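You operate a simulated robot arm through the tools that you are given. There is no shell and no other tool. Be economical: measure what you need, move in short steps, check, and stop when the job is done.

Carry out the task below with a simulated two-armed robot. There is one attempt and no reset: what you move stays moved.

## Task
Fetch the orange block from the desk top and set it on the top of the steel rack. Then close the middle drawer. Then take the scrubbing brush and leave it on the bed cover. Then put one of the rings from the parts table top on the top of the wire bench. The order counts.

The check looks at the end state, three seconds after you hand in, the way a careful person would. Anything else that was tipped, shoved, dropped, spilled or broken makes it a failure. Lids that push on must go on centred and level and be pressed home; caps that screw on are set level and turned clockwise until they are tight.

## Robot
Two 7-joint arms with fingered hands on one trunk, on a base that drives. Base frame: it is fixed to the floor where the robot stands at the start and does not move with it; the origin is under the middle of the robot, x ahead of it, y to its left, z up. Lengths are in mm, angles in rad, forces in N, time in s.
The left shoulder is at the start at [30, 136, 1205], the right one opposite. With the tool pointing down near the work surface each hand reaches from about 300 to 960 mm from the robot's upright axis, wherever it stands, measured 20 degrees to its own side. Places, roughly: bed cover (17x15x2 cm) [1600, -400, 1000]; middle drawer [1200, 500, 600]; orange block (2x4x3 cm) [500, -100, 800]; ring (6x6x2 cm) [4300, 2300, 800]; scrubbing brush (9x5x4 cm) [1400, 3600, 900]; top of the steel rack [900, -400, 1000]; top of the wire bench [7700, 500, 900]. Payload 5 kg a hand.
Tool frame (each hand has its own): the origin (TCP) lies between the finger pads and is the grasp point; the fingertips stand 42 mm ahead of it; z points along the fingers, y is the line along which they close. The gripper opens to 208 mm. The gripper's body begins 119 mm behind the TCP. The gripper is a hand of 4 fingers: y runs from the thumb to the fingers, the wrist lies at [0, 0, -332] in the tool frame, and closing takes about 1.5 s.
Orientation is that of the tool frame in the base frame, as a unit quaternion [w, x, y, z]. With the fingers straight down and closing along the base's y, the tool's x points along the base's -x, its y along +y and its z along -z.

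## Interface
- The arms move only by the tool play_rows. It takes "left_deltas", "right_deltas" or both (then of equal length, played together; a hand with none holds still); each is a list that holds one entry, the list of rows, each a list of 7 numbers: the shift along the tool's x, y, z in m, then the turn, a rotation vector about the tool's x, y, z in rad, then the gripper command, from -1 (shut) to 1 (fully open), values between in proportion. In form: [[[x, y, z, ax, ay, az, hand], ...]]. A call has 1 to 10 rows; each row shifts and turns the commanded pose from where the row before left it, along the tool's axes as they then stand. Rows are played at 5 a second. More than 50 mm and 0.15 rad between two rows, or a gripper value outside its range, and nothing of the call is played. A pose out of reach is approached as far as the arm can. The call stops where the force on the tool passes 40 N (or 10 N more than at its start, if that is more) or the arm is blocked; 0.2 s more then pass. Each finger travels about 72 mm/s and halts on what it meets, pressing with about 22 N; the grip force reading is that of the motor and also rises with nothing between the fingers. The clock runs only during rows and for 0.2 s after the last one: add rows that do not move to give the fingers time. The reply holds the time, the measured pose of the TCP, the force on the tool along the base axes, the opening and the grip force, in the units named above and with some noise, with the torque about the TCP (base axes, N m) and any sound that the robot's microphone picked up.
- Cameras (640 x 400 px; columns grow to the right, rows downward): "scene" is now at [42.7, 9.3, 1922.4]; the picture's right is [0.14, -0.99, 0.00], its down [-0.80, -0.11, -0.59] and it looks along [0.58, 0.08, -0.81] (base axes); focal length 294 px, centre (320, 200). "left" rides on the left gripper at [-101, 0, -145] in its tool frame; the picture's right is [0.00, -1.00, 0.00], its down [0.82, 0.00, -0.57] and it looks along [0.57, 0.00, 0.82] (tool axes); focal length 261 px, centre (320, 200). "right" rides on the right gripper at [101, 0, -145] in its tool frame; the picture's right is [0.00, 1.00, 0.00], its down [-0.82, 0.00, -0.57] and it looks along [-0.57, 0.00, 0.82] (tool axes); focal length 261 px, centre (320, 200). There is no depth. A picture from a camera that has moved, and an enlarged one, comes with that camera's place and axes in the base frame and with its lens.
- snapshot(camera): a new picture of that camera. No time passes.
- slide_trunk(by): slides the trunk up (or, below 0, down) by that many mm; the arms and the scene camera ride with it, the base frame stays. It gives what a move gives, with no picture.
- steer(legs): drives the robot by 1 to 6 legs, each [ahead, left, turn to the left] in mm, mm and rad, along the robot's own axes; the way and the turn of a leg run together, so that a leg with both is an arc; at most 1500 mm and 3.142 rad a leg. The arms and the cameras ride along, it lands a little off, and it stops where it bumps. It gives what a move gives.
- preshape(shape, hand): the hand has 4 fingers and takes this shape, open, in about a second: jaw (thumb against the fingers, like two jaws); tri (thumb and two fingers); tip (a fingertip pinch); poke (one finger out to press); point (the index stretched); flat (the hand flat); cup (the hand cupped); fist (a fist). The gripper value then closes the fingers along that shape, each until it touches; the sizes above hold for jaw. It gives what a move gives, with no picture.
- aim_head(pan, tilt): turns the head with the scene camera to pan (to the left, within 2.496 rad either way) and tilt (down, from -0.506 to 1.204), counted from straight ahead of the robot. It gives what a move gives.
- close_up(camera, box): a new picture of the part [left, top, right, bottom] of that camera's present view, enlarged. No time passes.
- close_job(): hands the job in; it is judged then, once.

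Go step by step. Nothing tells you exact positions but the pictures and the camera data: compare them with the known pose of the tool, close in by small moves and look again before you grip or let go. The budget is 165 turns and 118 pictures, counting those below and the enlarged ones. Unless the task says otherwise, let go and move clear before handing in.

The tools are called after "Emit:" as a command line: name --argument value ..., lists and objects as JSON in quotes. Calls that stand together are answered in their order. play_rows: Moves the arms, as the interface text tells. Its arguments: {"type":"object","properties":{"left_deltas":{"type":"array"},"right_deltas":{"type":"array"}},"required":[]} The other tools are called the same way: slide_trunk (by) slides the trunk up or down; preshape (shape, hand) gives the hand a shape; steer (legs) drives the base; aim_head (pan, tilt) turns the head that bears the scene camera; snapshot (camera) takes a picture; close_up (camera, box) takes an enlarged picture of a part of a camera's view; close_job () hands the job in.

At the start:

```text
clock: 0.0
left_eef_pos: [706.6, 569.3, 1159.3]
left_tool_rot: [0.0, -0.001, 1.0, 0.001]
left_contact_force: [0.3, 0.1, -1.0]
left_moment: [0.01, 0.01, 0.01]
left_gripper_width: 208.1
left_grasp_force: 0.1
left_shape: jaw
right_eef_pos: [648.6, -65.5, 1188.7]
right_tool_rot: [0.0, 0.0, 1.0, 0.0]
right_contact_force: [0.2, 0.5, 0.2]
right_moment: [0.01, 0.0, -0.01]
right_gripper_width: 207.6
right_grasp_force: 0.1
right_shape: jaw
trunk travel left (down, up): [-225.0, 265.0]
robot x, y, heading: [-1.8, 0.3, -0.005]
head pan, tilt: [0.141, 0.944]
```

scene: 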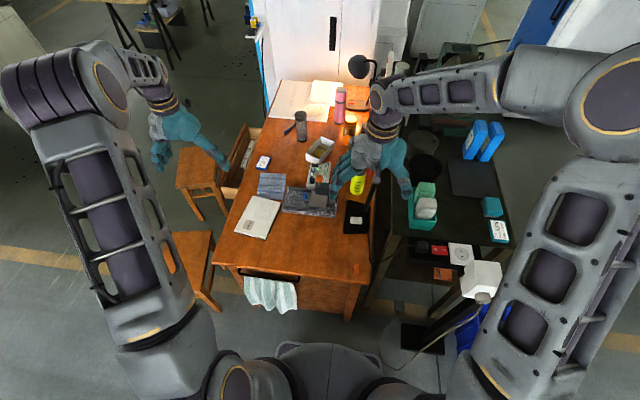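
right: 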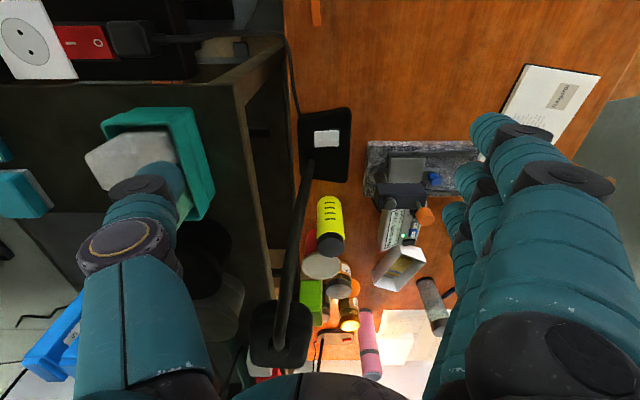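
left: 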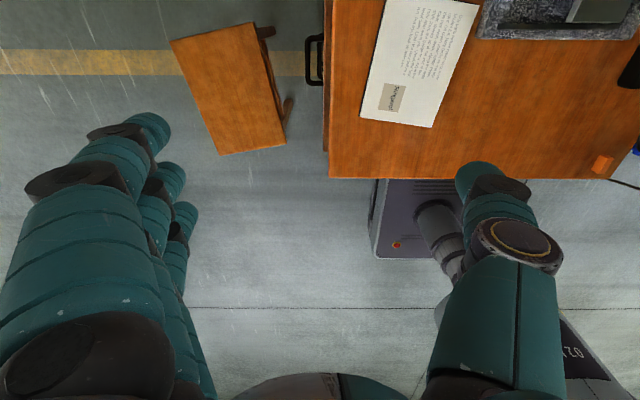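

The orange block looks to be near the front edge of the desk, at about (536, -73, 770) from the two wrist views. I'll look around at the steel rack and the drawer first.

Emit:
close_up --camera "scene" --box '[340, 80, 560, 320]'

Emit:
close_up --camera "right" --box '[0, 0, 360, 225]'

Emit:
close_up --camera "scene" --box '[150, 80, 380, 320]'

```text
1.67 times, centred on (450, 200) of scene
camera zoom: at [42.7, 9.3, 1922.4], right [0.14, -0.99, 0.0], down [-0.8, -0.11, -0.59], along [0.58, 0.08, -0.81], focal length 489 px, centre (103, 200)
```

zoom: 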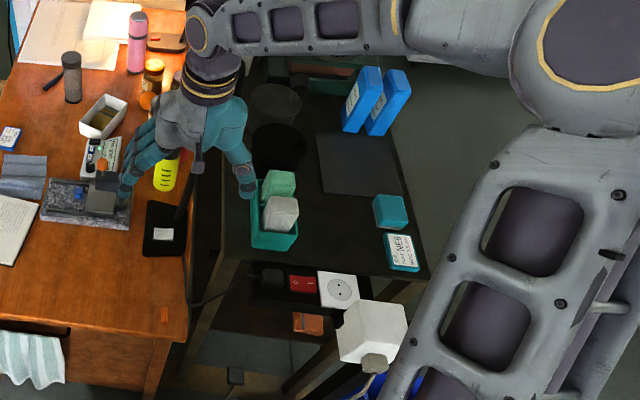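

```text
1.78 times, centred on (180, 112) of right
camera zoom: at [547.5, -64.7, 1332.2], right [0.0, 1.0, 0.0], down [0.82, 0.0, 0.57], along [0.57, 0.0, -0.82], focal length 463 px, centre (569, 356)
```

zoom: 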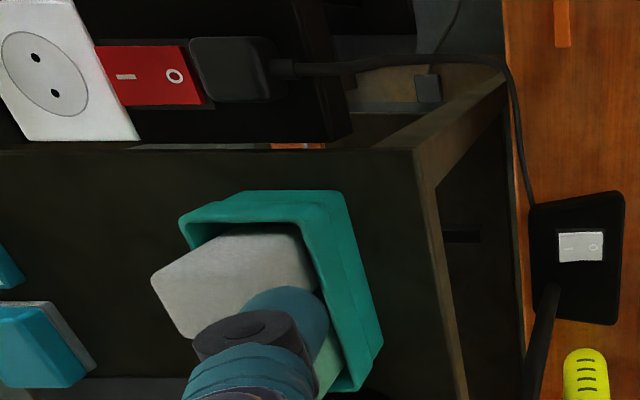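

```text
1.67 times, centred on (265, 200) of scene
camera zoom: at [42.7, 9.3, 1922.4], right [0.14, -0.99, 0.0], down [-0.8, -0.11, -0.59], along [0.58, 0.08, -0.81], focal length 489 px, centre (412, 200)
```

zoom: 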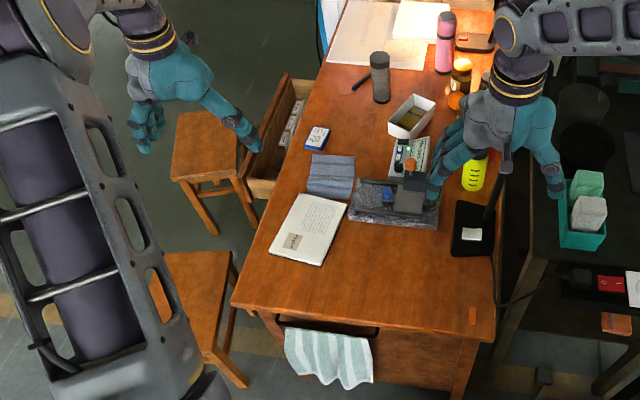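

The block is 2 cm across y and 4 cm along x, near the desk's front-right corner. I'll bring the right hand above it with the fingers partly closed and look.

Emit:
play_rows --right_deltas '[[[0.04, 0, 0.03, 0, 0, 0, 0], [0.04, -0.004, 0.03, 0, 0, 0, -0.3], [0.032, -0.004, 0.04, 0, 0, 0, -0.42], [0, 0, 0.05, 0, 0, 0, -0.42], [0, 0, 0.05, 0, 0, 0, -0.42], [0, 0, 0.03, 0, 0, 0, -0.42]]]'

Emit:
snapshot --camera "right"

Emit:
snapshot --camera "scene"

```text
refused: row 2 steps farther than a row can; nothing moved
```

```text
111 pictures are left
camera right: at [547.5, -64.7, 1332.2], right [0.0, 1.0, 0.0], down [0.82, 0.0, 0.57], along [0.57, 0.0, -0.82], focal length 261 px, centre (320, 200)
```

right: 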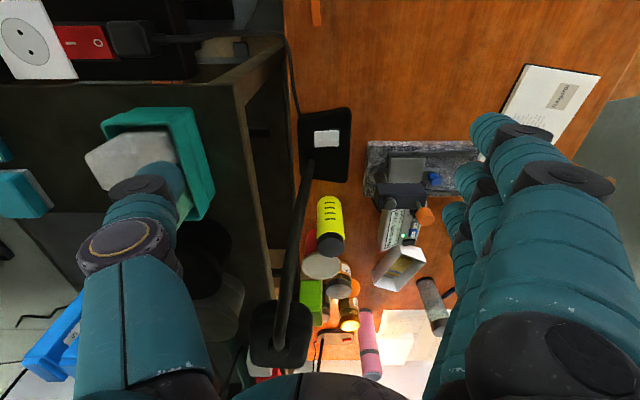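

```text
110 pictures are left
camera scene: at [42.7, 9.3, 1922.4], right [0.14, -0.99, 0.0], down [-0.8, -0.11, -0.59], along [0.58, 0.08, -0.81], focal length 294 px, centre (320, 200)
```

scene: 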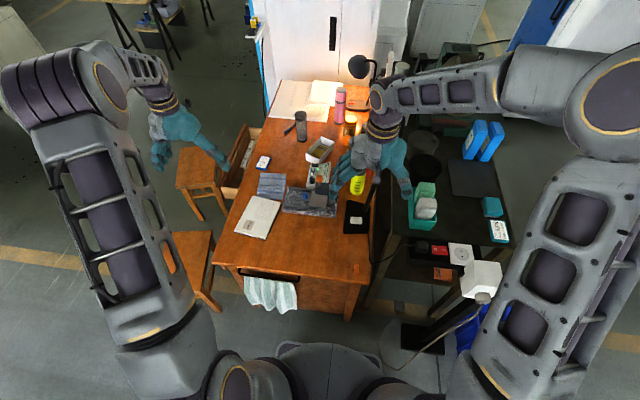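

Step was too long; I'll replay it with shorter rows.

Emit:
play_rows --right_deltas '[[[0.038, 0, 0.03, 0, 0, 0, 0], [0.038, -0.004, 0.03, 0, 0, 0, -0.3], [0.034, -0.004, 0.03, 0, 0, 0, -0.42], [0, 0, 0.05, 0, 0, 0, -0.42], [0, 0, 0.05, 0, 0, 0, -0.42], [0, 0, 0.04, 0, 0, 0, -0.42]]]'

```text
clock: 1.4
left_eef_pos: [706.4, 570.0, 1156.5]
left_tool_rot: [-0.002, 0.0, 1.0, 0.0]
left_contact_force: [-0.3, 0.3, -0.5]
left_moment: [-0.03, 0.06, -0.01]
left_gripper_width: 207.5
left_grasp_force: 0.1
left_shape: jaw
right_eef_pos: [539.1, -71.7, 958.3]
right_tool_rot: [0.0, 0.001, 1.0, -0.001]
right_contact_force: [1.6, 1.0, 1.0]
right_moment: [-0.06, 0.09, 0.02]
right_gripper_width: 60.7
right_grasp_force: 0.0
right_shape: jaw
trunk travel left (down, up): [-225.0, 265.0]
robot x, y, heading: [1.4, 3.8, 0.002]
head pan, tilt: [0.141, 0.944]
```

Emit:
snapshot --camera "right"

Emit:
snapshot --camera "left"

Emit:
close_up --camera "scene" --box '[290, 160, 450, 310]'

```text
109 pictures are left
camera right: at [438.2, -71.5, 1101.9], right [0.01, 1.0, 0.0], down [0.82, 0.0, 0.57], along [0.57, 0.0, -0.82], focal length 261 px, centre (320, 200)
```

right: 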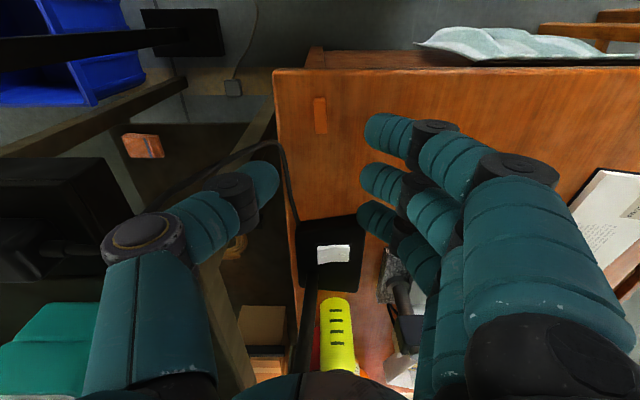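

```text
108 pictures are left
camera left: at [809.1, 568.3, 1301.1], right [0.0, -1.0, 0.0], down [-0.82, 0.0, 0.57], along [-0.57, 0.0, -0.82], focal length 261 px, centre (320, 200)
```

left: 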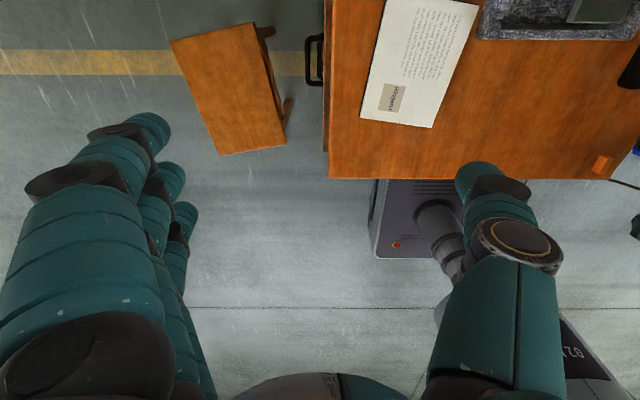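

```text
2.67 times, centred on (370, 235) of scene
camera zoom: at [44.2, 10.0, 1922.3], right [0.14, -0.99, 0.0], down [-0.8, -0.11, -0.59], along [0.58, 0.08, -0.81], focal length 783 px, centre (187, 107)
```

zoom: 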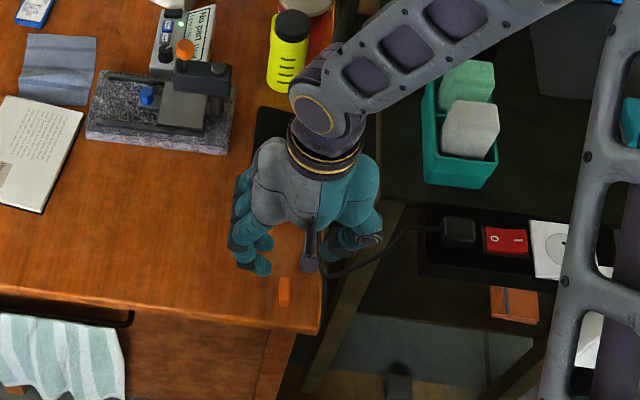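

The block centre is at about (539, -72) directly under the TCP. I'll descend to just above desk height and check.

Emit:
play_rows --right_deltas '[[[0, 0, 0.05, 0, 0, 0, -0.42], [0, 0, 0.05, 0, 0, 0, -0.42], [0, 0, 0.04, 0, 0, 0, -0.42], [0, 0, 0.018, 0, 0, 0, -0.42], [0, 0, 0, 0, 0, 0, -0.42]]]'

Emit:
snapshot --camera "right"

Emit:
close_up --camera "left" --box '[540, 100, 640, 200]'

```text
clock: 2.6
left_eef_pos: [706.8, 569.0, 1158.1]
left_tool_rot: [0.0, 0.0, 1.0, 0.0]
left_contact_force: [1.1, -0.8, -0.7]
left_moment: [0.04, 0.17, -0.01]
left_gripper_width: 207.7
left_grasp_force: 0.1
left_shape: jaw
right_eef_pos: [539.0, -74.3, 800.8]
right_tool_rot: [0.0, -0.001, 1.0, 0.0]
right_contact_force: [-6.2, 0.6, 25.2]
right_moment: [0.41, 0.31, 0.12]
right_gripper_width: 19.0
right_grasp_force: 22.5
right_shape: jaw
trunk travel left (down, up): [-225.0, 265.0]
robot x, y, heading: [1.8, 1.2, -0.002]
head pan, tilt: [0.141, 0.944]
```

```text
106 pictures are left
camera right: at [438.2, -73.1, 944.3], right [0.0, 1.0, 0.0], down [0.82, 0.0, 0.57], along [0.57, 0.0, -0.82], focal length 261 px, centre (320, 200)
```

right: 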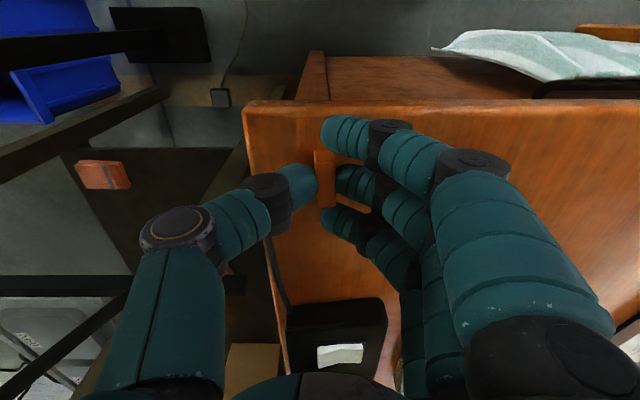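

```text
4.00 times, centred on (590, 150) of left
camera zoom: at [808.4, 568.5, 1301.6], right [0.0, -1.0, 0.0], down [-0.82, 0.0, 0.57], along [-0.57, 0.0, -0.82], focal length 1043 px, centre (-760, 400)
```

zoom: 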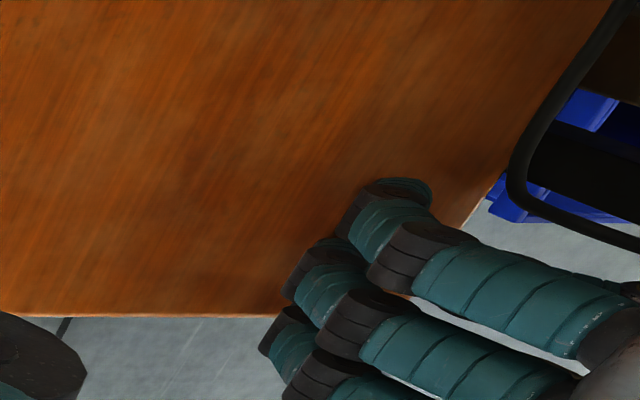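

The hand has closed on the block (width 19, grip 22 N), with fingertips touching the desk. I'll command shut and lift a little.

Emit:
play_rows --right_deltas '[[[0, 0, 0, 0, 0, 0, -1], [0, 0, 0, 0, 0, 0, -1], [0, 0, -0.02, 0, 0, 0, -1], [0, 0, -0.04, 0, 0, 0, -1], [0, 0, -0.04, 0, 0, 0, -1]]]'

Emit:
snapshot --camera "right"

```text
clock: 3.8
left_eef_pos: [706.4, 568.5, 1158.6]
left_tool_rot: [0.001, 0.0, 1.0, 0.0]
left_contact_force: [-0.8, -0.3, 0.7]
left_moment: [0.03, -0.06, 0.03]
left_gripper_width: 208.0
left_grasp_force: 0.1
left_shape: jaw
right_eef_pos: [537.0, -74.3, 903.0]
right_tool_rot: [-0.001, -0.001, 1.0, 0.0]
right_contact_force: [-0.4, -0.5, -1.3]
right_moment: [0.0, -0.13, 0.03]
right_gripper_width: 12.2
right_grasp_force: 22.5
right_shape: jaw
trunk travel left (down, up): [-225.0, 265.0]
robot x, y, heading: [-0.8, -1.6, -0.004]
head pan, tilt: [0.141, 0.944]
```

```text
104 pictures are left
camera right: at [435.3, -74.2, 1046.2], right [0.0, 1.0, 0.0], down [0.82, 0.0, 0.57], along [0.57, 0.0, -0.82], focal length 261 px, centre (320, 200)
```

right: 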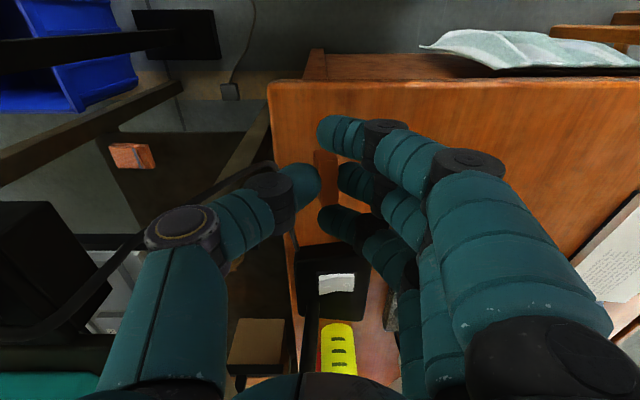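

Emit:
close_up --camera "right" --box '[270, 100, 390, 250]'

Emit:
close_up --camera "scene" --box '[320, 180, 420, 300]'

```text
2.67 times, centred on (330, 175) of right
camera zoom: at [435.3, -74.2, 1046.2], right [0.0, 1.0, 0.0], down [0.82, 0.0, 0.57], along [0.57, 0.0, -0.82], focal length 695 px, centre (293, 267)
```

zoom: 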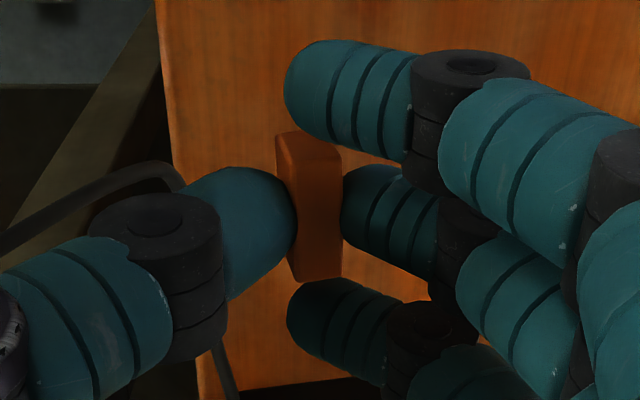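

```text
3.33 times, centred on (370, 240) of scene
camera zoom: at [41.7, 8.9, 1922.4], right [0.14, -0.99, 0.0], down [-0.8, -0.11, -0.59], along [0.58, 0.08, -0.81], focal length 978 px, centre (153, 67)
```

zoom: 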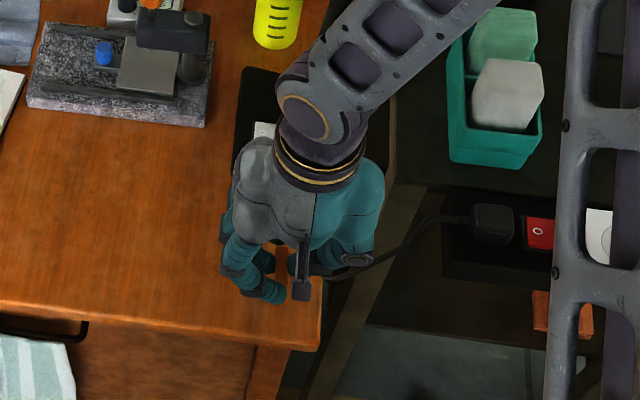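

The block is held between thumb and middle finger. I'll lift high and carry it above the free gap on the rack, between the teal bin and the small teal boxes (about x 710, y -440).

Emit:
play_rows --right_deltas '[[[0, 0, -0.05, 0, 0, 0, -1], [0, 0, -0.05, 0, 0, 0, -1], [0, 0, -0.05, 0, 0, 0, -1], [0, 0, -0.05, 0, 0, 0, -1], [0, 0, -0.05, 0, 0, 0, -1], [0, -0.04, -0.02, 0, 0, 0, -1], [-0.02, -0.045, 0, 0, 0, 0, -1], [-0.02, -0.045, 0, 0, 0, 0, -1], [-0.02, -0.045, 0, 0, 0, 0, -1], [-0.02, -0.045, 0, 0, 0, 0, -1]]]'

Emit:
play_rows --right_deltas '[[[-0.02, -0.045, 0, 0, 0, 0, -1], [-0.02, -0.045, 0, 0, 0, 0, -1], [-0.02, -0.045, 0, 0, 0, 0, -1], [-0.02, -0.01, 0, 0, 0, 0, -1], [-0.012, 0, 0, 0, 0, 0, -1], [0, 0, 0, 0, 0, 0, -1]]]'

Emit:
snapshot --camera "right"

Emit:
snapshot --camera "scene"

```text
clock: 6.0
left_eef_pos: [707.7, 567.8, 1156.9]
left_tool_rot: [0.0, 0.0, 1.0, 0.0]
left_contact_force: [0.8, -0.9, -0.1]
left_moment: [0.16, 0.06, -0.02]
left_gripper_width: 208.0
left_grasp_force: 0.0
left_shape: jaw
right_eef_pos: [619.0, -295.8, 1169.6]
right_tool_rot: [0.0, -0.001, 1.0, 0.001]
right_contact_force: [-0.4, -0.2, -0.6]
right_moment: [0.05, 0.07, 0.01]
right_gripper_width: 12.5
right_grasp_force: 21.2
right_shape: jaw
trunk travel left (down, up): [-225.0, 265.0]
robot x, y, heading: [-1.0, -0.0, -0.002]
head pan, tilt: [0.141, 0.944]
```

```text
clock: 7.4
left_eef_pos: [706.7, 567.6, 1158.3]
left_tool_rot: [0.0, 0.001, 1.0, -0.001]
left_contact_force: [-0.3, -0.2, 0.2]
left_moment: [0.0, -0.03, -0.01]
left_gripper_width: 207.8
left_grasp_force: 0.0
left_shape: jaw
right_eef_pos: [710.8, -438.9, 1171.3]
right_tool_rot: [0.0, 0.0, 1.0, 0.0]
right_contact_force: [-0.5, -0.3, -0.1]
right_moment: [0.0, 0.0, -0.02]
right_gripper_width: 12.4
right_grasp_force: 21.8
right_shape: jaw
trunk travel left (down, up): [-225.0, 265.0]
robot x, y, heading: [0.2, -0.1, -0.0]
head pan, tilt: [0.141, 0.944]
```

```text
101 pictures are left
camera right: at [609.0, -437.6, 1314.8], right [0.0, 1.0, 0.0], down [0.82, 0.0, 0.57], along [0.57, 0.0, -0.82], focal length 261 px, centre (320, 200)
```

right: 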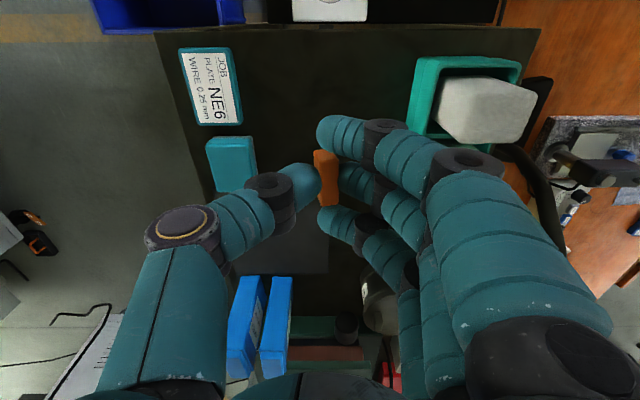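

```text
100 pictures are left
camera scene: at [42.7, 9.0, 1922.4], right [0.14, -0.99, 0.0], down [-0.8, -0.11, -0.59], along [0.58, 0.08, -0.81], focal length 294 px, centre (320, 200)
```

scene: 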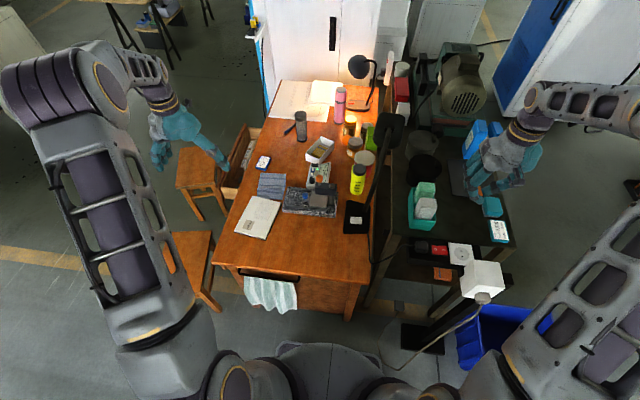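

The gap is about 190 mm in y, close to the width of the closed hand, so I'll turn the hand 90° so its fingers spread along x, then check.

Emit:
play_rows --right_deltas '[[[0, 0.002, 0, 0, 0, 0.15, -1], [0, 0.002, 0, 0, 0, 0.15, -1], [0, 0.002, 0, 0, 0, 0.15, -1], [0, 0.002, 0, 0, 0, 0.15, -1], [0, 0, 0, 0, 0, 0.15, -1], [0, 0, 0, 0, 0, 0.15, -1], [0, 0, 0, 0, 0, 0.15, -1], [0, 0, 0, 0, 0, 0.15, -1], [0, 0, 0, 0, 0, 0.15, -1], [0, 0, 0, 0, 0, 0.15, -1]]]'

Emit:
play_rows --right_deltas '[[[0, 0, 0, 0, 0, 0.07, -1], [0, 0, 0, 0, 0, 0, -1]]]'

Emit:
snapshot --camera "right"

Emit:
snapshot --camera "scene"

```text
clock: 9.6
left_eef_pos: [707.3, 568.5, 1156.4]
left_tool_rot: [0.0, 0.0, 1.0, 0.001]
left_contact_force: [0.4, 0.2, 0.3]
left_moment: [-0.04, 0.0, -0.04]
left_gripper_width: 207.8
left_grasp_force: 0.2
left_shape: jaw
right_eef_pos: [712.8, -430.9, 1170.1]
right_tool_rot: [0.0, 0.683, 0.731, 0.0]
right_contact_force: [0.6, 0.4, -1.0]
right_moment: [-0.07, 0.01, -0.01]
right_gripper_width: 12.5
right_grasp_force: 21.9
right_shape: jaw
trunk travel left (down, up): [-225.0, 265.0]
robot x, y, heading: [2.2, -1.7, -0.0]
head pan, tilt: [0.141, 0.944]
```

```text
clock: 10.2
left_eef_pos: [706.3, 568.4, 1157.4]
left_tool_rot: [0.0, 0.0, 1.0, 0.0]
left_contact_force: [0.2, 0.0, -0.3]
left_moment: [0.03, -0.01, 0.03]
left_gripper_width: 207.6
left_grasp_force: 0.1
left_shape: jaw
right_eef_pos: [711.8, -432.2, 1170.0]
right_tool_rot: [0.0, 0.707, 0.707, 0.0]
right_contact_force: [-0.4, -0.7, -0.6]
right_moment: [0.03, 0.02, -0.01]
right_gripper_width: 12.6
right_grasp_force: 21.9
right_shape: jaw
trunk travel left (down, up): [-225.0, 265.0]
robot x, y, heading: [-1.8, -1.0, 0.003]
head pan, tilt: [0.141, 0.944]
```

```text
99 pictures are left
camera right: at [712.4, -329.9, 1313.7], right [1.0, 0.0, 0.0], down [0.0, -0.82, 0.57], along [0.0, -0.57, -0.82], focal length 261 px, centre (320, 200)
```

right: 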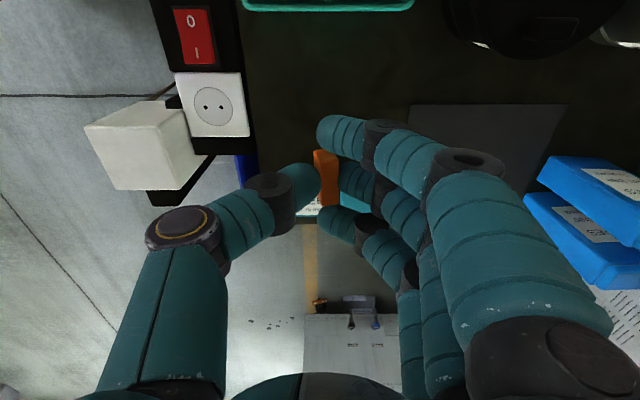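

```text
98 pictures are left
camera scene: at [42.7, 9.0, 1922.4], right [0.14, -0.99, 0.0], down [-0.8, -0.11, -0.59], along [0.58, 0.08, -0.81], focal length 294 px, centre (320, 200)
```

scene: 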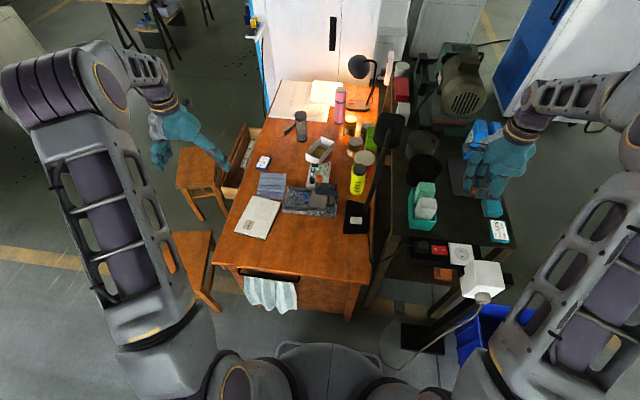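

Emit:
play_rows --right_deltas '[[[0, -0.012, 0.045, 0, 0, 0, -1], [0, 0, 0.05, 0, 0, 0, -1], [0, 0, 0.035, 0, 0, 0, -1], [0, 0, 0, 0, 0, 0, -1]]]'

Emit:
snapshot --camera "right"

Emit:
close_up --camera "scene" --box '[400, 100, 560, 260]'

```text
clock: 11.2
left_eef_pos: [706.8, 567.7, 1157.2]
left_tool_rot: [0.0, 0.0, 1.0, 0.0]
left_contact_force: [0.5, -0.5, 0.3]
left_moment: [-0.04, -0.02, -0.02]
left_gripper_width: 207.8
left_grasp_force: 0.0
left_shape: jaw
right_eef_pos: [699.9, -431.4, 1040.3]
right_tool_rot: [0.001, 0.706, 0.708, -0.001]
right_contact_force: [-0.1, -0.6, -1.3]
right_moment: [-0.03, 0.0, 0.01]
right_gripper_width: 12.3
right_grasp_force: 21.7
right_shape: jaw
trunk travel left (down, up): [-225.0, 265.0]
robot x, y, heading: [-1.1, -1.5, 0.003]
head pan, tilt: [0.141, 0.944]
```

```text
97 pictures are left
camera right: at [700.8, -330.0, 1183.3], right [1.0, 0.0, 0.0], down [0.0, -0.82, 0.57], along [0.0, -0.57, -0.82], focal length 261 px, centre (320, 200)
```

right: 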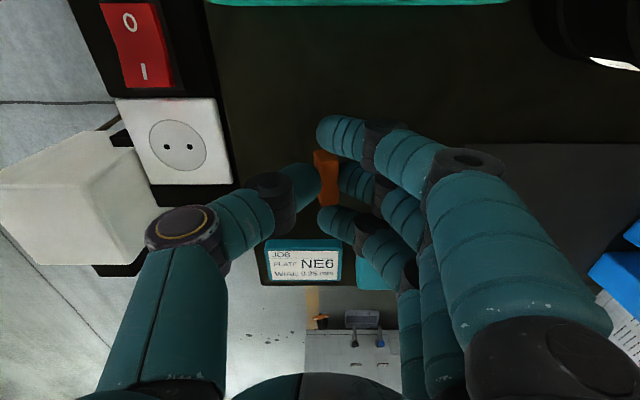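

```text
2.50 times, centred on (480, 180) of scene
camera zoom: at [42.1, 9.7, 1922.5], right [0.14, -0.99, 0.0], down [-0.8, -0.12, -0.59], along [0.58, 0.08, -0.81], focal length 734 px, centre (-80, 250)
```

zoom: 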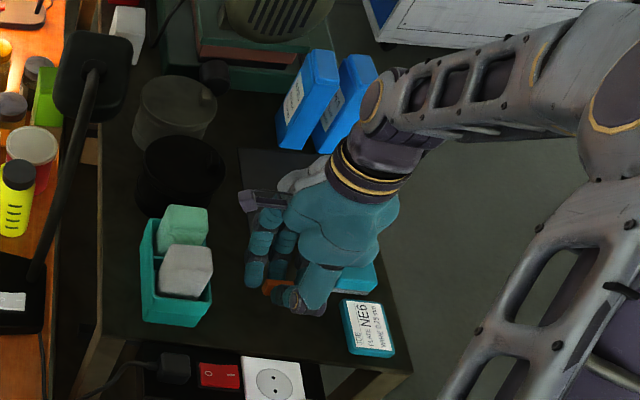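

Emit:
play_rows --right_deltas '[[[0, 0, 0.006, 0, 0, 0, -1], [0, 0, 0.006, 0, 0, 0, -1], [0, 0, 0.004, 0, 0, 0, -1], [0, 0, 0, 0, 0, 0, -1]]]'

```text
clock: 12.2
left_eef_pos: [706.2, 568.3, 1158.1]
left_tool_rot: [0.0, 0.0, 1.0, 0.0]
left_contact_force: [0.6, 0.5, 0.2]
left_moment: [-0.05, -0.02, -0.04]
left_gripper_width: 207.8
left_grasp_force: 0.1
left_shape: jaw
right_eef_pos: [699.7, -430.9, 1025.0]
right_tool_rot: [-0.001, 0.706, 0.708, 0.0]
right_contact_force: [-0.2, -0.7, -0.9]
right_moment: [0.01, 0.0, 0.0]
right_gripper_width: 12.4
right_grasp_force: 21.9
right_shape: jaw
trunk travel left (down, up): [-225.0, 265.0]
robot x, y, heading: [0.9, 0.1, -0.002]
head pan, tilt: [0.141, 0.944]
```

Emit:
play_rows --right_deltas '[[[0, 0, 0.004, 0, 0, 0, -1], [0, 0, 0.004, 0, 0, 0, -1], [0, 0, 0, 0, 0, 0, -1]]]'

Emit:
close_up --camera "right" --box '[250, 90, 410, 240]'

```text
clock: 13.0
left_eef_pos: [707.2, 569.1, 1158.3]
left_tool_rot: [0.0, 0.0, 1.0, -0.001]
left_contact_force: [-0.3, -0.9, 0.1]
left_moment: [0.05, 0.02, 0.01]
left_gripper_width: 207.8
left_grasp_force: 0.0
left_shape: jaw
right_eef_pos: [700.0, -430.9, 1016.2]
right_tool_rot: [0.0, 0.706, 0.708, 0.0]
right_contact_force: [-0.1, 0.0, -1.0]
right_moment: [0.0, -0.01, 0.01]
right_gripper_width: 12.2
right_grasp_force: 21.8
right_shape: jaw
trunk travel left (down, up): [-225.0, 265.0]
robot x, y, heading: [0.2, 1.2, 0.001]
head pan, tilt: [0.141, 0.944]
```

```text
2.67 times, centred on (330, 165) of right
camera zoom: at [700.1, -329.6, 1160.1], right [1.0, 0.0, 0.0], down [0.0, -0.82, 0.57], along [0.0, -0.57, -0.82], focal length 695 px, centre (293, 293)
```

zoom: 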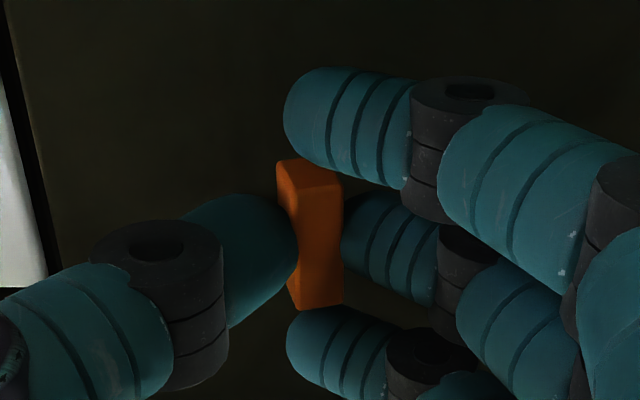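

Emit:
play_rows --right_deltas '[[[0, 0, 0.004, 0, 0, 0, -1], [0, 0, 0, 0, 0, 0, -1]]]'

Emit:
play_rows --right_deltas '[[[0, 0, 0.004, 0, 0, 0, -1], [0, 0, 0, 0, 0, 0, -1]]]'

```text
clock: 13.6
left_eef_pos: [706.5, 568.5, 1156.5]
left_tool_rot: [0.0, 0.0, 1.0, 0.0]
left_contact_force: [-0.2, 0.1, 0.2]
left_moment: [0.01, 0.0, 0.0]
left_gripper_width: 208.1
left_grasp_force: 0.0
left_shape: jaw
right_eef_pos: [699.9, -430.3, 1012.5]
right_tool_rot: [0.0, 0.707, 0.708, 0.0]
right_contact_force: [0.8, 1.3, -0.1]
right_moment: [0.0, -0.01, -0.06]
right_gripper_width: 12.3
right_grasp_force: 22.7
right_shape: jaw
trunk travel left (down, up): [-225.0, 265.0]
robot x, y, heading: [-0.7, -2.1, 0.001]
head pan, tilt: [0.141, 0.944]
```

```text
clock: 14.2
left_eef_pos: [708.0, 568.2, 1156.9]
left_tool_rot: [0.0, 0.0, 1.0, 0.0]
left_contact_force: [0.4, -0.2, 0.1]
left_moment: [-0.03, 0.0, 0.0]
left_gripper_width: 208.0
left_grasp_force: 0.0
left_shape: jaw
right_eef_pos: [699.2, -430.1, 1008.1]
right_tool_rot: [0.0, 0.707, 0.708, 0.0]
right_contact_force: [1.0, 0.6, -0.8]
right_moment: [0.01, 0.0, 0.0]
right_gripper_width: 12.1
right_grasp_force: 22.3
right_shape: jaw
trunk travel left (down, up): [-225.0, 265.0]
robot x, y, heading: [-1.4, 3.9, -0.002]
head pan, tilt: [0.141, 0.944]
```

Emit:
play_rows --right_deltas '[[[0, 0, 0.004, 0, 0, 0, -1], [0, 0, 0, 0, 0, 0, -1]]]'

Emit:
play_rows --right_deltas '[[[0, 0, 0.004, 0, 0, 0, -1], [0, 0, 0, 0, 0, 0, -1]]]'

Emit:
close_up --camera "right" --box '[250, 90, 410, 240]'

```text
clock: 14.8
left_eef_pos: [705.6, 568.5, 1157.3]
left_tool_rot: [-0.001, 0.001, 1.0, 0.0]
left_contact_force: [-0.1, 0.1, 0.7]
left_moment: [0.0, 0.0, 0.0]
left_gripper_width: 207.9
left_grasp_force: 0.1
left_shape: jaw
right_eef_pos: [699.0, -430.1, 1003.7]
right_tool_rot: [0.0, 0.707, 0.708, 0.001]
right_contact_force: [-0.1, 0.2, 1.8]
right_moment: [0.02, -0.04, 0.01]
right_gripper_width: 12.2
right_grasp_force: 21.8
right_shape: jaw
trunk travel left (down, up): [-225.0, 265.0]
robot x, y, heading: [0.7, -0.9, -0.001]
head pan, tilt: [0.141, 0.944]
```

```text
clock: 15.4
left_eef_pos: [705.7, 569.4, 1158.1]
left_tool_rot: [0.0, 0.0, 1.0, 0.0]
left_contact_force: [-0.5, 0.5, -0.7]
left_moment: [-0.01, -0.04, 0.02]
left_gripper_width: 207.5
left_grasp_force: 0.1
left_shape: jaw
right_eef_pos: [699.8, -429.9, 1003.4]
right_tool_rot: [0.003, 0.706, 0.708, 0.0]
right_contact_force: [1.0, -0.3, 22.7]
right_moment: [-0.02, -0.41, -0.01]
right_gripper_width: 13.3
right_grasp_force: 22.0
right_shape: jaw
trunk travel left (down, up): [-225.0, 265.0]
robot x, y, heading: [-0.2, 1.0, -0.006]
head pan, tilt: [0.141, 0.944]
```

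```text
2.67 times, centred on (330, 165) of right
camera zoom: at [700.3, -329.4, 1146.4], right [1.0, 0.0, 0.0], down [0.0, -0.82, 0.57], along [0.0, -0.57, -0.82], focal length 695 px, centre (293, 293)
```

zoom: 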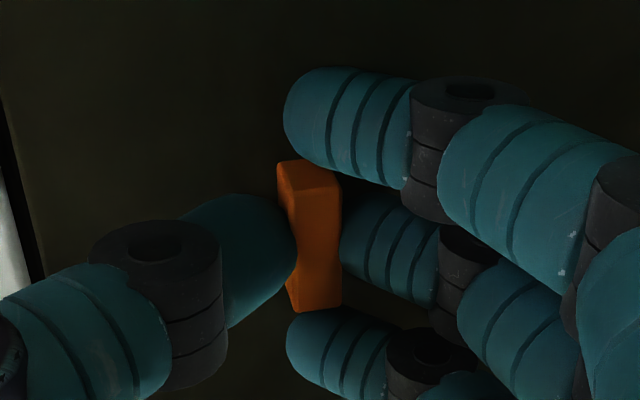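

Contact was felt. I'll ease off 3 mm, open the fingers a little and lift clear.

Emit:
play_rows --right_deltas '[[[0, 0, -0.003, 0, 0, 0, -1], [0, 0, 0, 0, 0, 0, -0.7], [0, 0, 0, 0, 0, 0, -0.6], [0, 0, 0, 0, 0, 0, -0.5], [0, 0, 0, 0, 0, 0, -0.4], [0, 0, 0, 0, 0, 0, -0.4]]]'

Emit:
close_up --camera "right" --box '[220, 60, 440, 270]'

```text
clock: 16.8
left_eef_pos: [707.1, 568.0, 1156.6]
left_tool_rot: [0.0, -0.001, 1.0, 0.0]
left_contact_force: [0.7, 0.4, -0.3]
left_moment: [0.0, -0.01, 0.0]
left_gripper_width: 207.7
left_grasp_force: 0.1
left_shape: jaw
right_eef_pos: [700.2, -430.7, 1002.5]
right_tool_rot: [0.0, 0.707, 0.707, 0.0]
right_contact_force: [-1.5, -0.5, 2.0]
right_moment: [0.04, -0.02, 0.01]
right_gripper_width: 61.7
right_grasp_force: 0.1
right_shape: jaw
trunk travel left (down, up): [-225.0, 265.0]
robot x, y, heading: [-2.8, -0.3, -0.005]
head pan, tilt: [0.141, 0.944]
```

```text
1.90 times, centred on (330, 165) of right
camera zoom: at [700.3, -329.6, 1147.1], right [1.0, 0.0, 0.0], down [0.0, -0.82, 0.57], along [0.0, -0.57, -0.82], focal length 496 px, centre (301, 267)
```

zoom: 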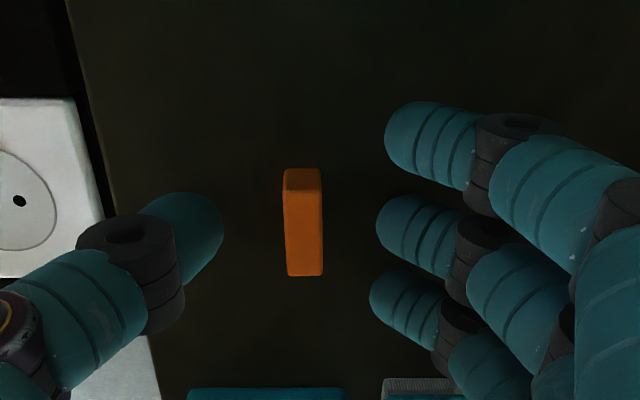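

The block sits upright on the rack. I lift clear and look towards the drawer on the desk's left side.

Emit:
play_rows --right_deltas '[[[0, 0, -0.03, 0, 0, 0, -0.4], [0, 0, -0.05, 0, 0, 0, -0.4], [0, 0, -0.05, 0, 0, 0, -0.4], [0, 0, -0.05, 0, 0, 0, -0.4]]]'

Emit:
aim_head --pan 0.5 --tilt 0.7

Emit:
snapshot --camera "right"

Emit:
snapshot --camera "scene"

```text
clock: 17.8
left_eef_pos: [704.8, 570.1, 1158.9]
left_tool_rot: [0.001, 0.0, 1.0, 0.0]
left_contact_force: [-2.2, 0.2, 0.9]
left_moment: [-0.09, -0.2, -0.03]
left_gripper_width: 207.8
left_grasp_force: 0.0
left_shape: jaw
right_eef_pos: [697.9, -429.4, 1184.7]
right_tool_rot: [0.0, 0.707, 0.707, 0.0]
right_contact_force: [-0.6, 1.1, -0.6]
right_moment: [-0.04, -0.15, 0.02]
right_gripper_width: 62.5
right_grasp_force: 0.0
right_shape: jaw
trunk travel left (down, up): [-225.0, 265.0]
robot x, y, heading: [-3.8, -0.6, 0.003]
head pan, tilt: [0.141, 0.944]
```

```text
clock: 18.6
left_eef_pos: [707.0, 568.8, 1158.5]
left_tool_rot: [0.0, 0.001, 1.0, 0.0]
left_contact_force: [0.1, -0.2, 0.6]
left_moment: [-0.01, 0.0, -0.01]
left_gripper_width: 207.9
left_grasp_force: 0.0
left_shape: jaw
right_eef_pos: [699.7, -431.6, 1181.8]
right_tool_rot: [0.0, 0.707, 0.708, 0.0]
right_contact_force: [-0.6, -0.7, 0.3]
right_moment: [0.02, -0.03, -0.03]
right_gripper_width: 62.4
right_grasp_force: 0.1
right_shape: jaw
trunk travel left (down, up): [-225.0, 265.0]
robot x, y, heading: [-0.7, -4.5, -0.001]
head pan, tilt: [0.499, 0.7]
```

```text
92 pictures are left
camera right: at [699.5, -330.3, 1326.3], right [1.0, 0.0, 0.0], down [0.0, -0.82, 0.57], along [0.0, -0.57, -0.82], focal length 261 px, centre (320, 200)
```

right: 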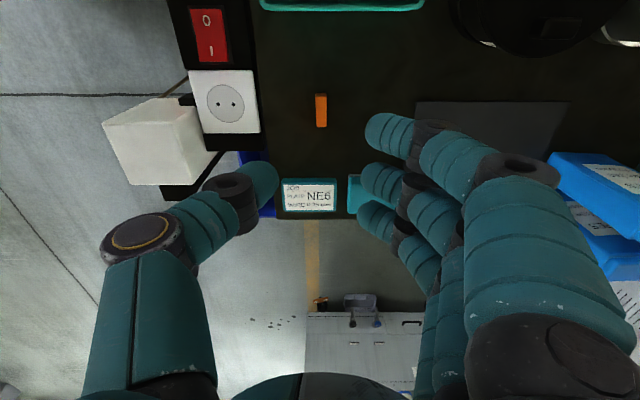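

```text
91 pictures are left
camera scene: at [44.9, 39.4, 1941.7], right [0.48, -0.88, 0.0], down [-0.57, -0.31, -0.76], along [0.67, 0.37, -0.64], focal length 294 px, centre (320, 200)
```

scene: 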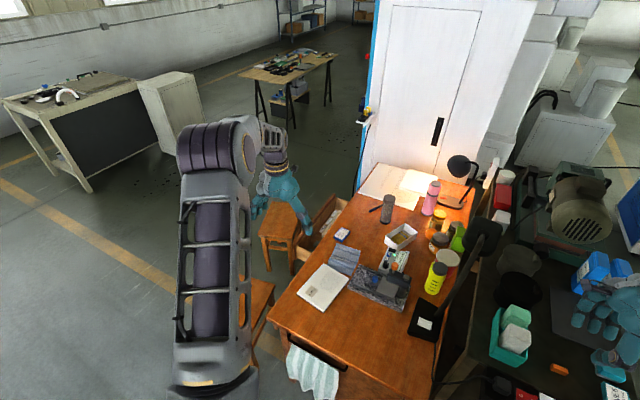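

Emit:
close_up --camera "scene" --box '[230, 160, 390, 350]'

Emit:
close_up --camera "scene" --box '[0, 50, 220, 220]'

Emit:
close_up --camera "left" --box '[130, 0, 360, 200]'

```text
2.11 times, centred on (310, 255) of scene
camera zoom: at [44.9, 39.4, 1941.7], right [0.48, -0.88, 0.0], down [-0.57, -0.31, -0.76], along [0.67, 0.37, -0.64], focal length 618 px, centre (341, 84)
```

zoom: 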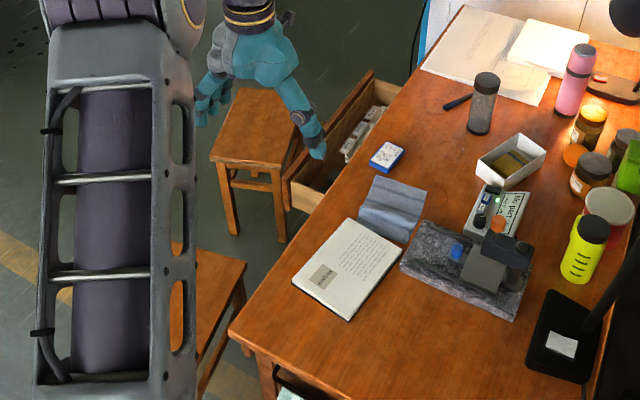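

```text
2.35 times, centred on (110, 135) of scene
camera zoom: at [44.9, 39.4, 1941.7], right [0.48, -0.88, 0.0], down [-0.57, -0.31, -0.76], along [0.67, 0.37, -0.64], focal length 691 px, centre (814, 353)
```

zoom: 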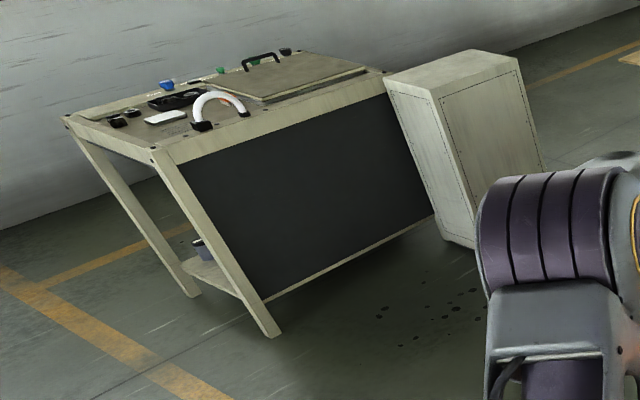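

```text
2.00 times, centred on (245, 100) of left
camera zoom: at [807.9, 568.0, 1302.4], right [0.0, -1.0, 0.0], down [-0.82, 0.0, 0.57], along [-0.57, 0.0, -0.82], focal length 521 px, centre (470, 400)
```

zoom: 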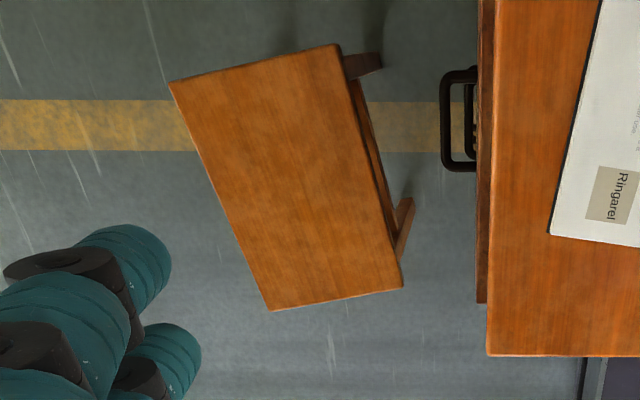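

The open drawer juts about 170 mm from the desk's left side (front panel near y 720, x 970–1500), with stools near it. I'll look down to see the robot's base size before driving.

Emit:
aim_head --pan 0.6 --tilt 1.204

Emit:
snapshot --camera "scene"

```text
clock: 19.6
left_eef_pos: [706.2, 569.0, 1158.4]
left_tool_rot: [0.0, 0.0, 1.0, 0.0]
left_contact_force: [-0.4, 0.8, 1.0]
left_moment: [0.01, 0.0, 0.0]
left_gripper_width: 207.9
left_grasp_force: 0.0
left_shape: jaw
right_eef_pos: [699.9, -431.4, 1181.7]
right_tool_rot: [0.0, 0.707, 0.707, -0.001]
right_contact_force: [0.7, -0.1, -0.2]
right_moment: [-0.01, -0.03, 0.0]
right_gripper_width: 62.0
right_grasp_force: 0.0
right_shape: jaw
trunk travel left (down, up): [-225.0, 265.0]
robot x, y, heading: [1.6, -0.1, -0.005]
head pan, tilt: [0.6, 1.201]
```

```text
87 pictures are left
camera scene: at [16.6, 30.4, 1905.8], right [0.56, -0.83, 0.0], down [-0.77, -0.53, -0.36], along [0.3, 0.21, -0.93], focal length 294 px, centre (320, 200)
```

scene: 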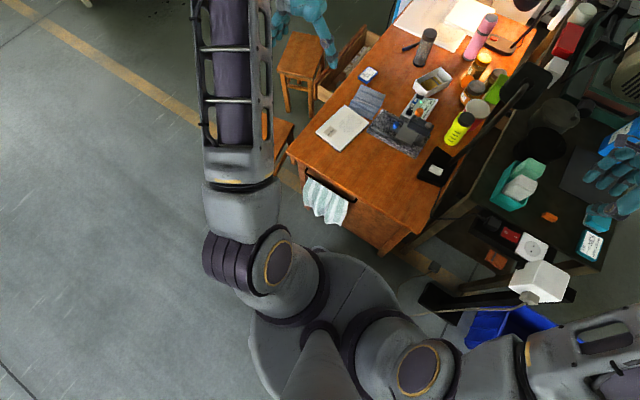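

The base is a disc about 400 mm in radius, so the spaces by the stools are tight. I'll raise the trunk, go back-left around the near stool to open floor, and turn to face the drawer.

Emit:
slide_trunk --by 100

Emit:
steer --legs '[[-180, 500, 0], [0, 950, 0], [0, 0, -1.2]]'

Emit:
aim_head --pan 0.5 --tilt 0.6

Emit:
snapshot --camera "scene"

```text
clock: 20.9
left_eef_pos: [707.3, 569.1, 1256.8]
left_tool_rot: [-0.001, 0.0, 1.0, 0.0]
left_contact_force: [0.1, 0.0, 0.5]
left_moment: [0.0, 0.02, 0.03]
left_gripper_width: 208.0
left_grasp_force: 0.1
left_shape: jaw
right_eef_pos: [699.7, -431.1, 1282.2]
right_tool_rot: [0.0, 0.707, 0.707, -0.001]
right_contact_force: [0.1, 0.6, -0.5]
right_moment: [0.03, 0.03, 0.03]
right_gripper_width: 62.3
right_grasp_force: 0.2
right_shape: jaw
trunk travel left (down, up): [-325.0, 165.0]
robot x, y, heading: [-0.2, 0.7, -0.001]
head pan, tilt: [0.6, 1.201]
```

```text
clock: 31.6
left_eef_pos: [596.1, 1003.1, 1258.8]
left_tool_rot: [-0.001, 0.565, 0.825, 0.0]
left_contact_force: [0.3, -0.2, -0.4]
left_moment: [0.01, -0.02, -0.03]
left_gripper_width: 207.8
left_grasp_force: 0.1
left_shape: jaw
right_eef_pos: [-337.5, 647.5, 1283.8]
right_tool_rot: [0.0, 0.983, 0.184, 0.0]
right_contact_force: [-0.1, -0.2, -0.3]
right_moment: [0.01, -0.02, -0.02]
right_gripper_width: 62.1
right_grasp_force: 0.0
right_shape: jaw
trunk travel left (down, up): [-325.0, 165.0]
robot x, y, heading: [-184.9, 1454.3, -1.207]
head pan, tilt: [0.6, 1.201]
```

```text
clock: 32.6
left_eef_pos: [597.4, 1002.1, 1257.6]
left_tool_rot: [0.0, 0.565, 0.825, 0.001]
left_contact_force: [-0.1, 0.0, 0.0]
left_moment: [-0.03, 0.01, 0.03]
left_gripper_width: 207.7
left_grasp_force: 0.1
left_shape: jaw
right_eef_pos: [-337.0, 648.0, 1283.0]
right_tool_rot: [0.0, 0.983, 0.184, 0.0]
right_contact_force: [-0.5, -0.1, -0.5]
right_moment: [0.0, 0.04, 0.0]
right_gripper_width: 62.1
right_grasp_force: 0.2
right_shape: jaw
trunk travel left (down, up): [-325.0, 165.0]
robot x, y, heading: [-188.7, 1456.4, -1.203]
head pan, tilt: [0.499, 0.6]
```

```text
86 pictures are left
camera scene: at [-131.0, 1425.5, 2050.3], right [-0.65, -0.76, 0.0], down [-0.43, 0.37, -0.82], along [0.63, -0.53, -0.57], focal length 294 px, centre (320, 200)
```

scene: 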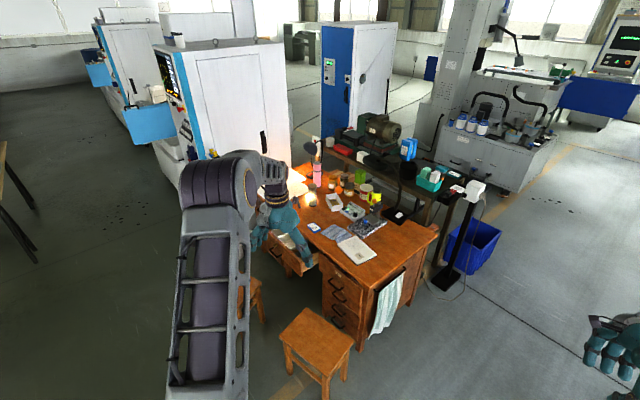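

Emit:
close_up --camera "scene" --box '[220, 170, 450, 390]'

```text
1.82 times, centred on (335, 280) of scene
camera zoom: at [-131.0, 1425.5, 2050.3], right [-0.65, -0.76, 0.0], down [-0.43, 0.37, -0.82], along [0.63, -0.53, -0.57], focal length 534 px, centre (293, 54)
```

zoom: 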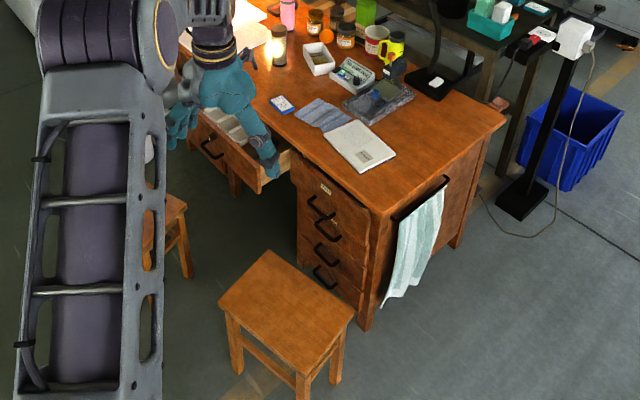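

The middle drawer is the open wide one: front panel from x≈905 to ~1400 at y≈705, z≈600–710, handle near x≈1180. I'll drive along y≈1450 to stand opposite, facing the desk.

Emit:
steer --legs '[[0, 0, -0.367], [10, 920, 0]]'

Emit:
aim_head --pan 0.2 --tilt 0.9

Emit:
snapshot --camera "scene"

Emit:
snapshot --camera "left"

```text
clock: 38.5
left_eef_pos: [1301.6, 739.1, 1256.9]
left_tool_rot: [0.0, 0.709, 0.706, 0.0]
left_contact_force: [0.0, -1.1, -0.6]
left_moment: [0.02, 0.01, -0.01]
left_gripper_width: 207.8
left_grasp_force: 0.1
left_shape: jaw
right_eef_pos: [302.3, 750.3, 1283.0]
right_tool_rot: [0.001, 1.0, 0.0, 0.0]
right_contact_force: [-0.7, 0.4, -1.0]
right_moment: [-0.04, 0.02, -0.01]
right_gripper_width: 62.2
right_grasp_force: 0.0
right_shape: jaw
trunk travel left (down, up): [-325.0, 165.0]
robot x, y, heading: [737.2, 1446.9, -1.574]
head pan, tilt: [0.499, 0.6]
```

```text
clock: 39.3
left_eef_pos: [1301.1, 739.7, 1256.6]
left_tool_rot: [0.0, 0.709, 0.705, 0.0]
left_contact_force: [0.5, -0.2, 0.3]
left_moment: [-0.01, -0.07, -0.04]
left_gripper_width: 207.9
left_grasp_force: 0.1
left_shape: jaw
right_eef_pos: [301.5, 749.1, 1282.8]
right_tool_rot: [0.0, 1.0, -0.001, 0.0]
right_contact_force: [0.0, 0.3, 0.7]
right_moment: [-0.01, -0.01, 0.03]
right_gripper_width: 62.2
right_grasp_force: 0.1
right_shape: jaw
trunk travel left (down, up): [-325.0, 165.0]
robot x, y, heading: [733.3, 1448.1, -1.577]
head pan, tilt: [0.201, 0.901]
```

```text
84 pictures are left
camera scene: at [750.3, 1402.3, 2025.7], right [-0.98, -0.2, 0.0], down [-0.15, 0.77, -0.62], along [0.12, -0.61, -0.78], focal length 294 px, centre (320, 200)
```

scene: 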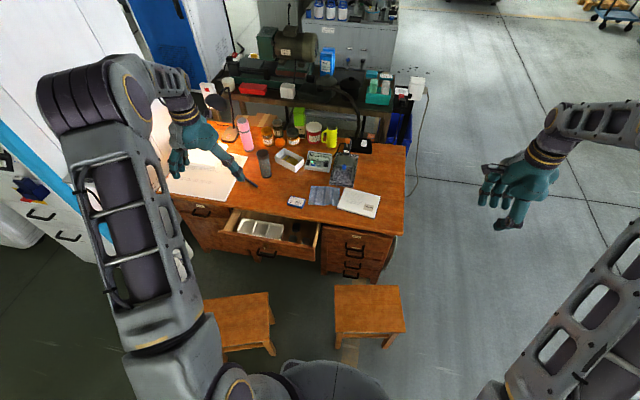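

```text
83 pictures are left
camera left: at [1302.0, 637.4, 1402.5], right [-1.0, 0.0, 0.0], down [0.0, 0.82, 0.57], along [0.0, 0.57, -0.82], focal length 261 px, centre (320, 200)
```

left: 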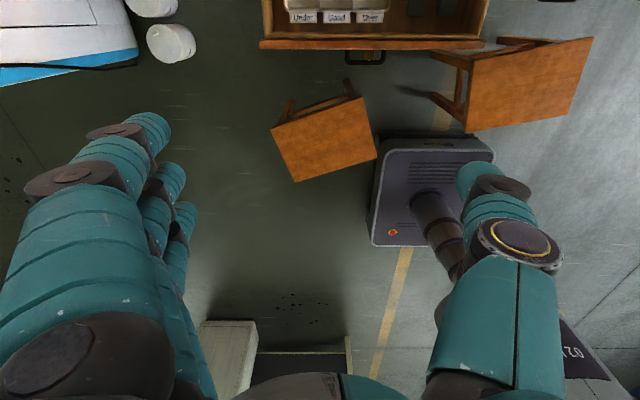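

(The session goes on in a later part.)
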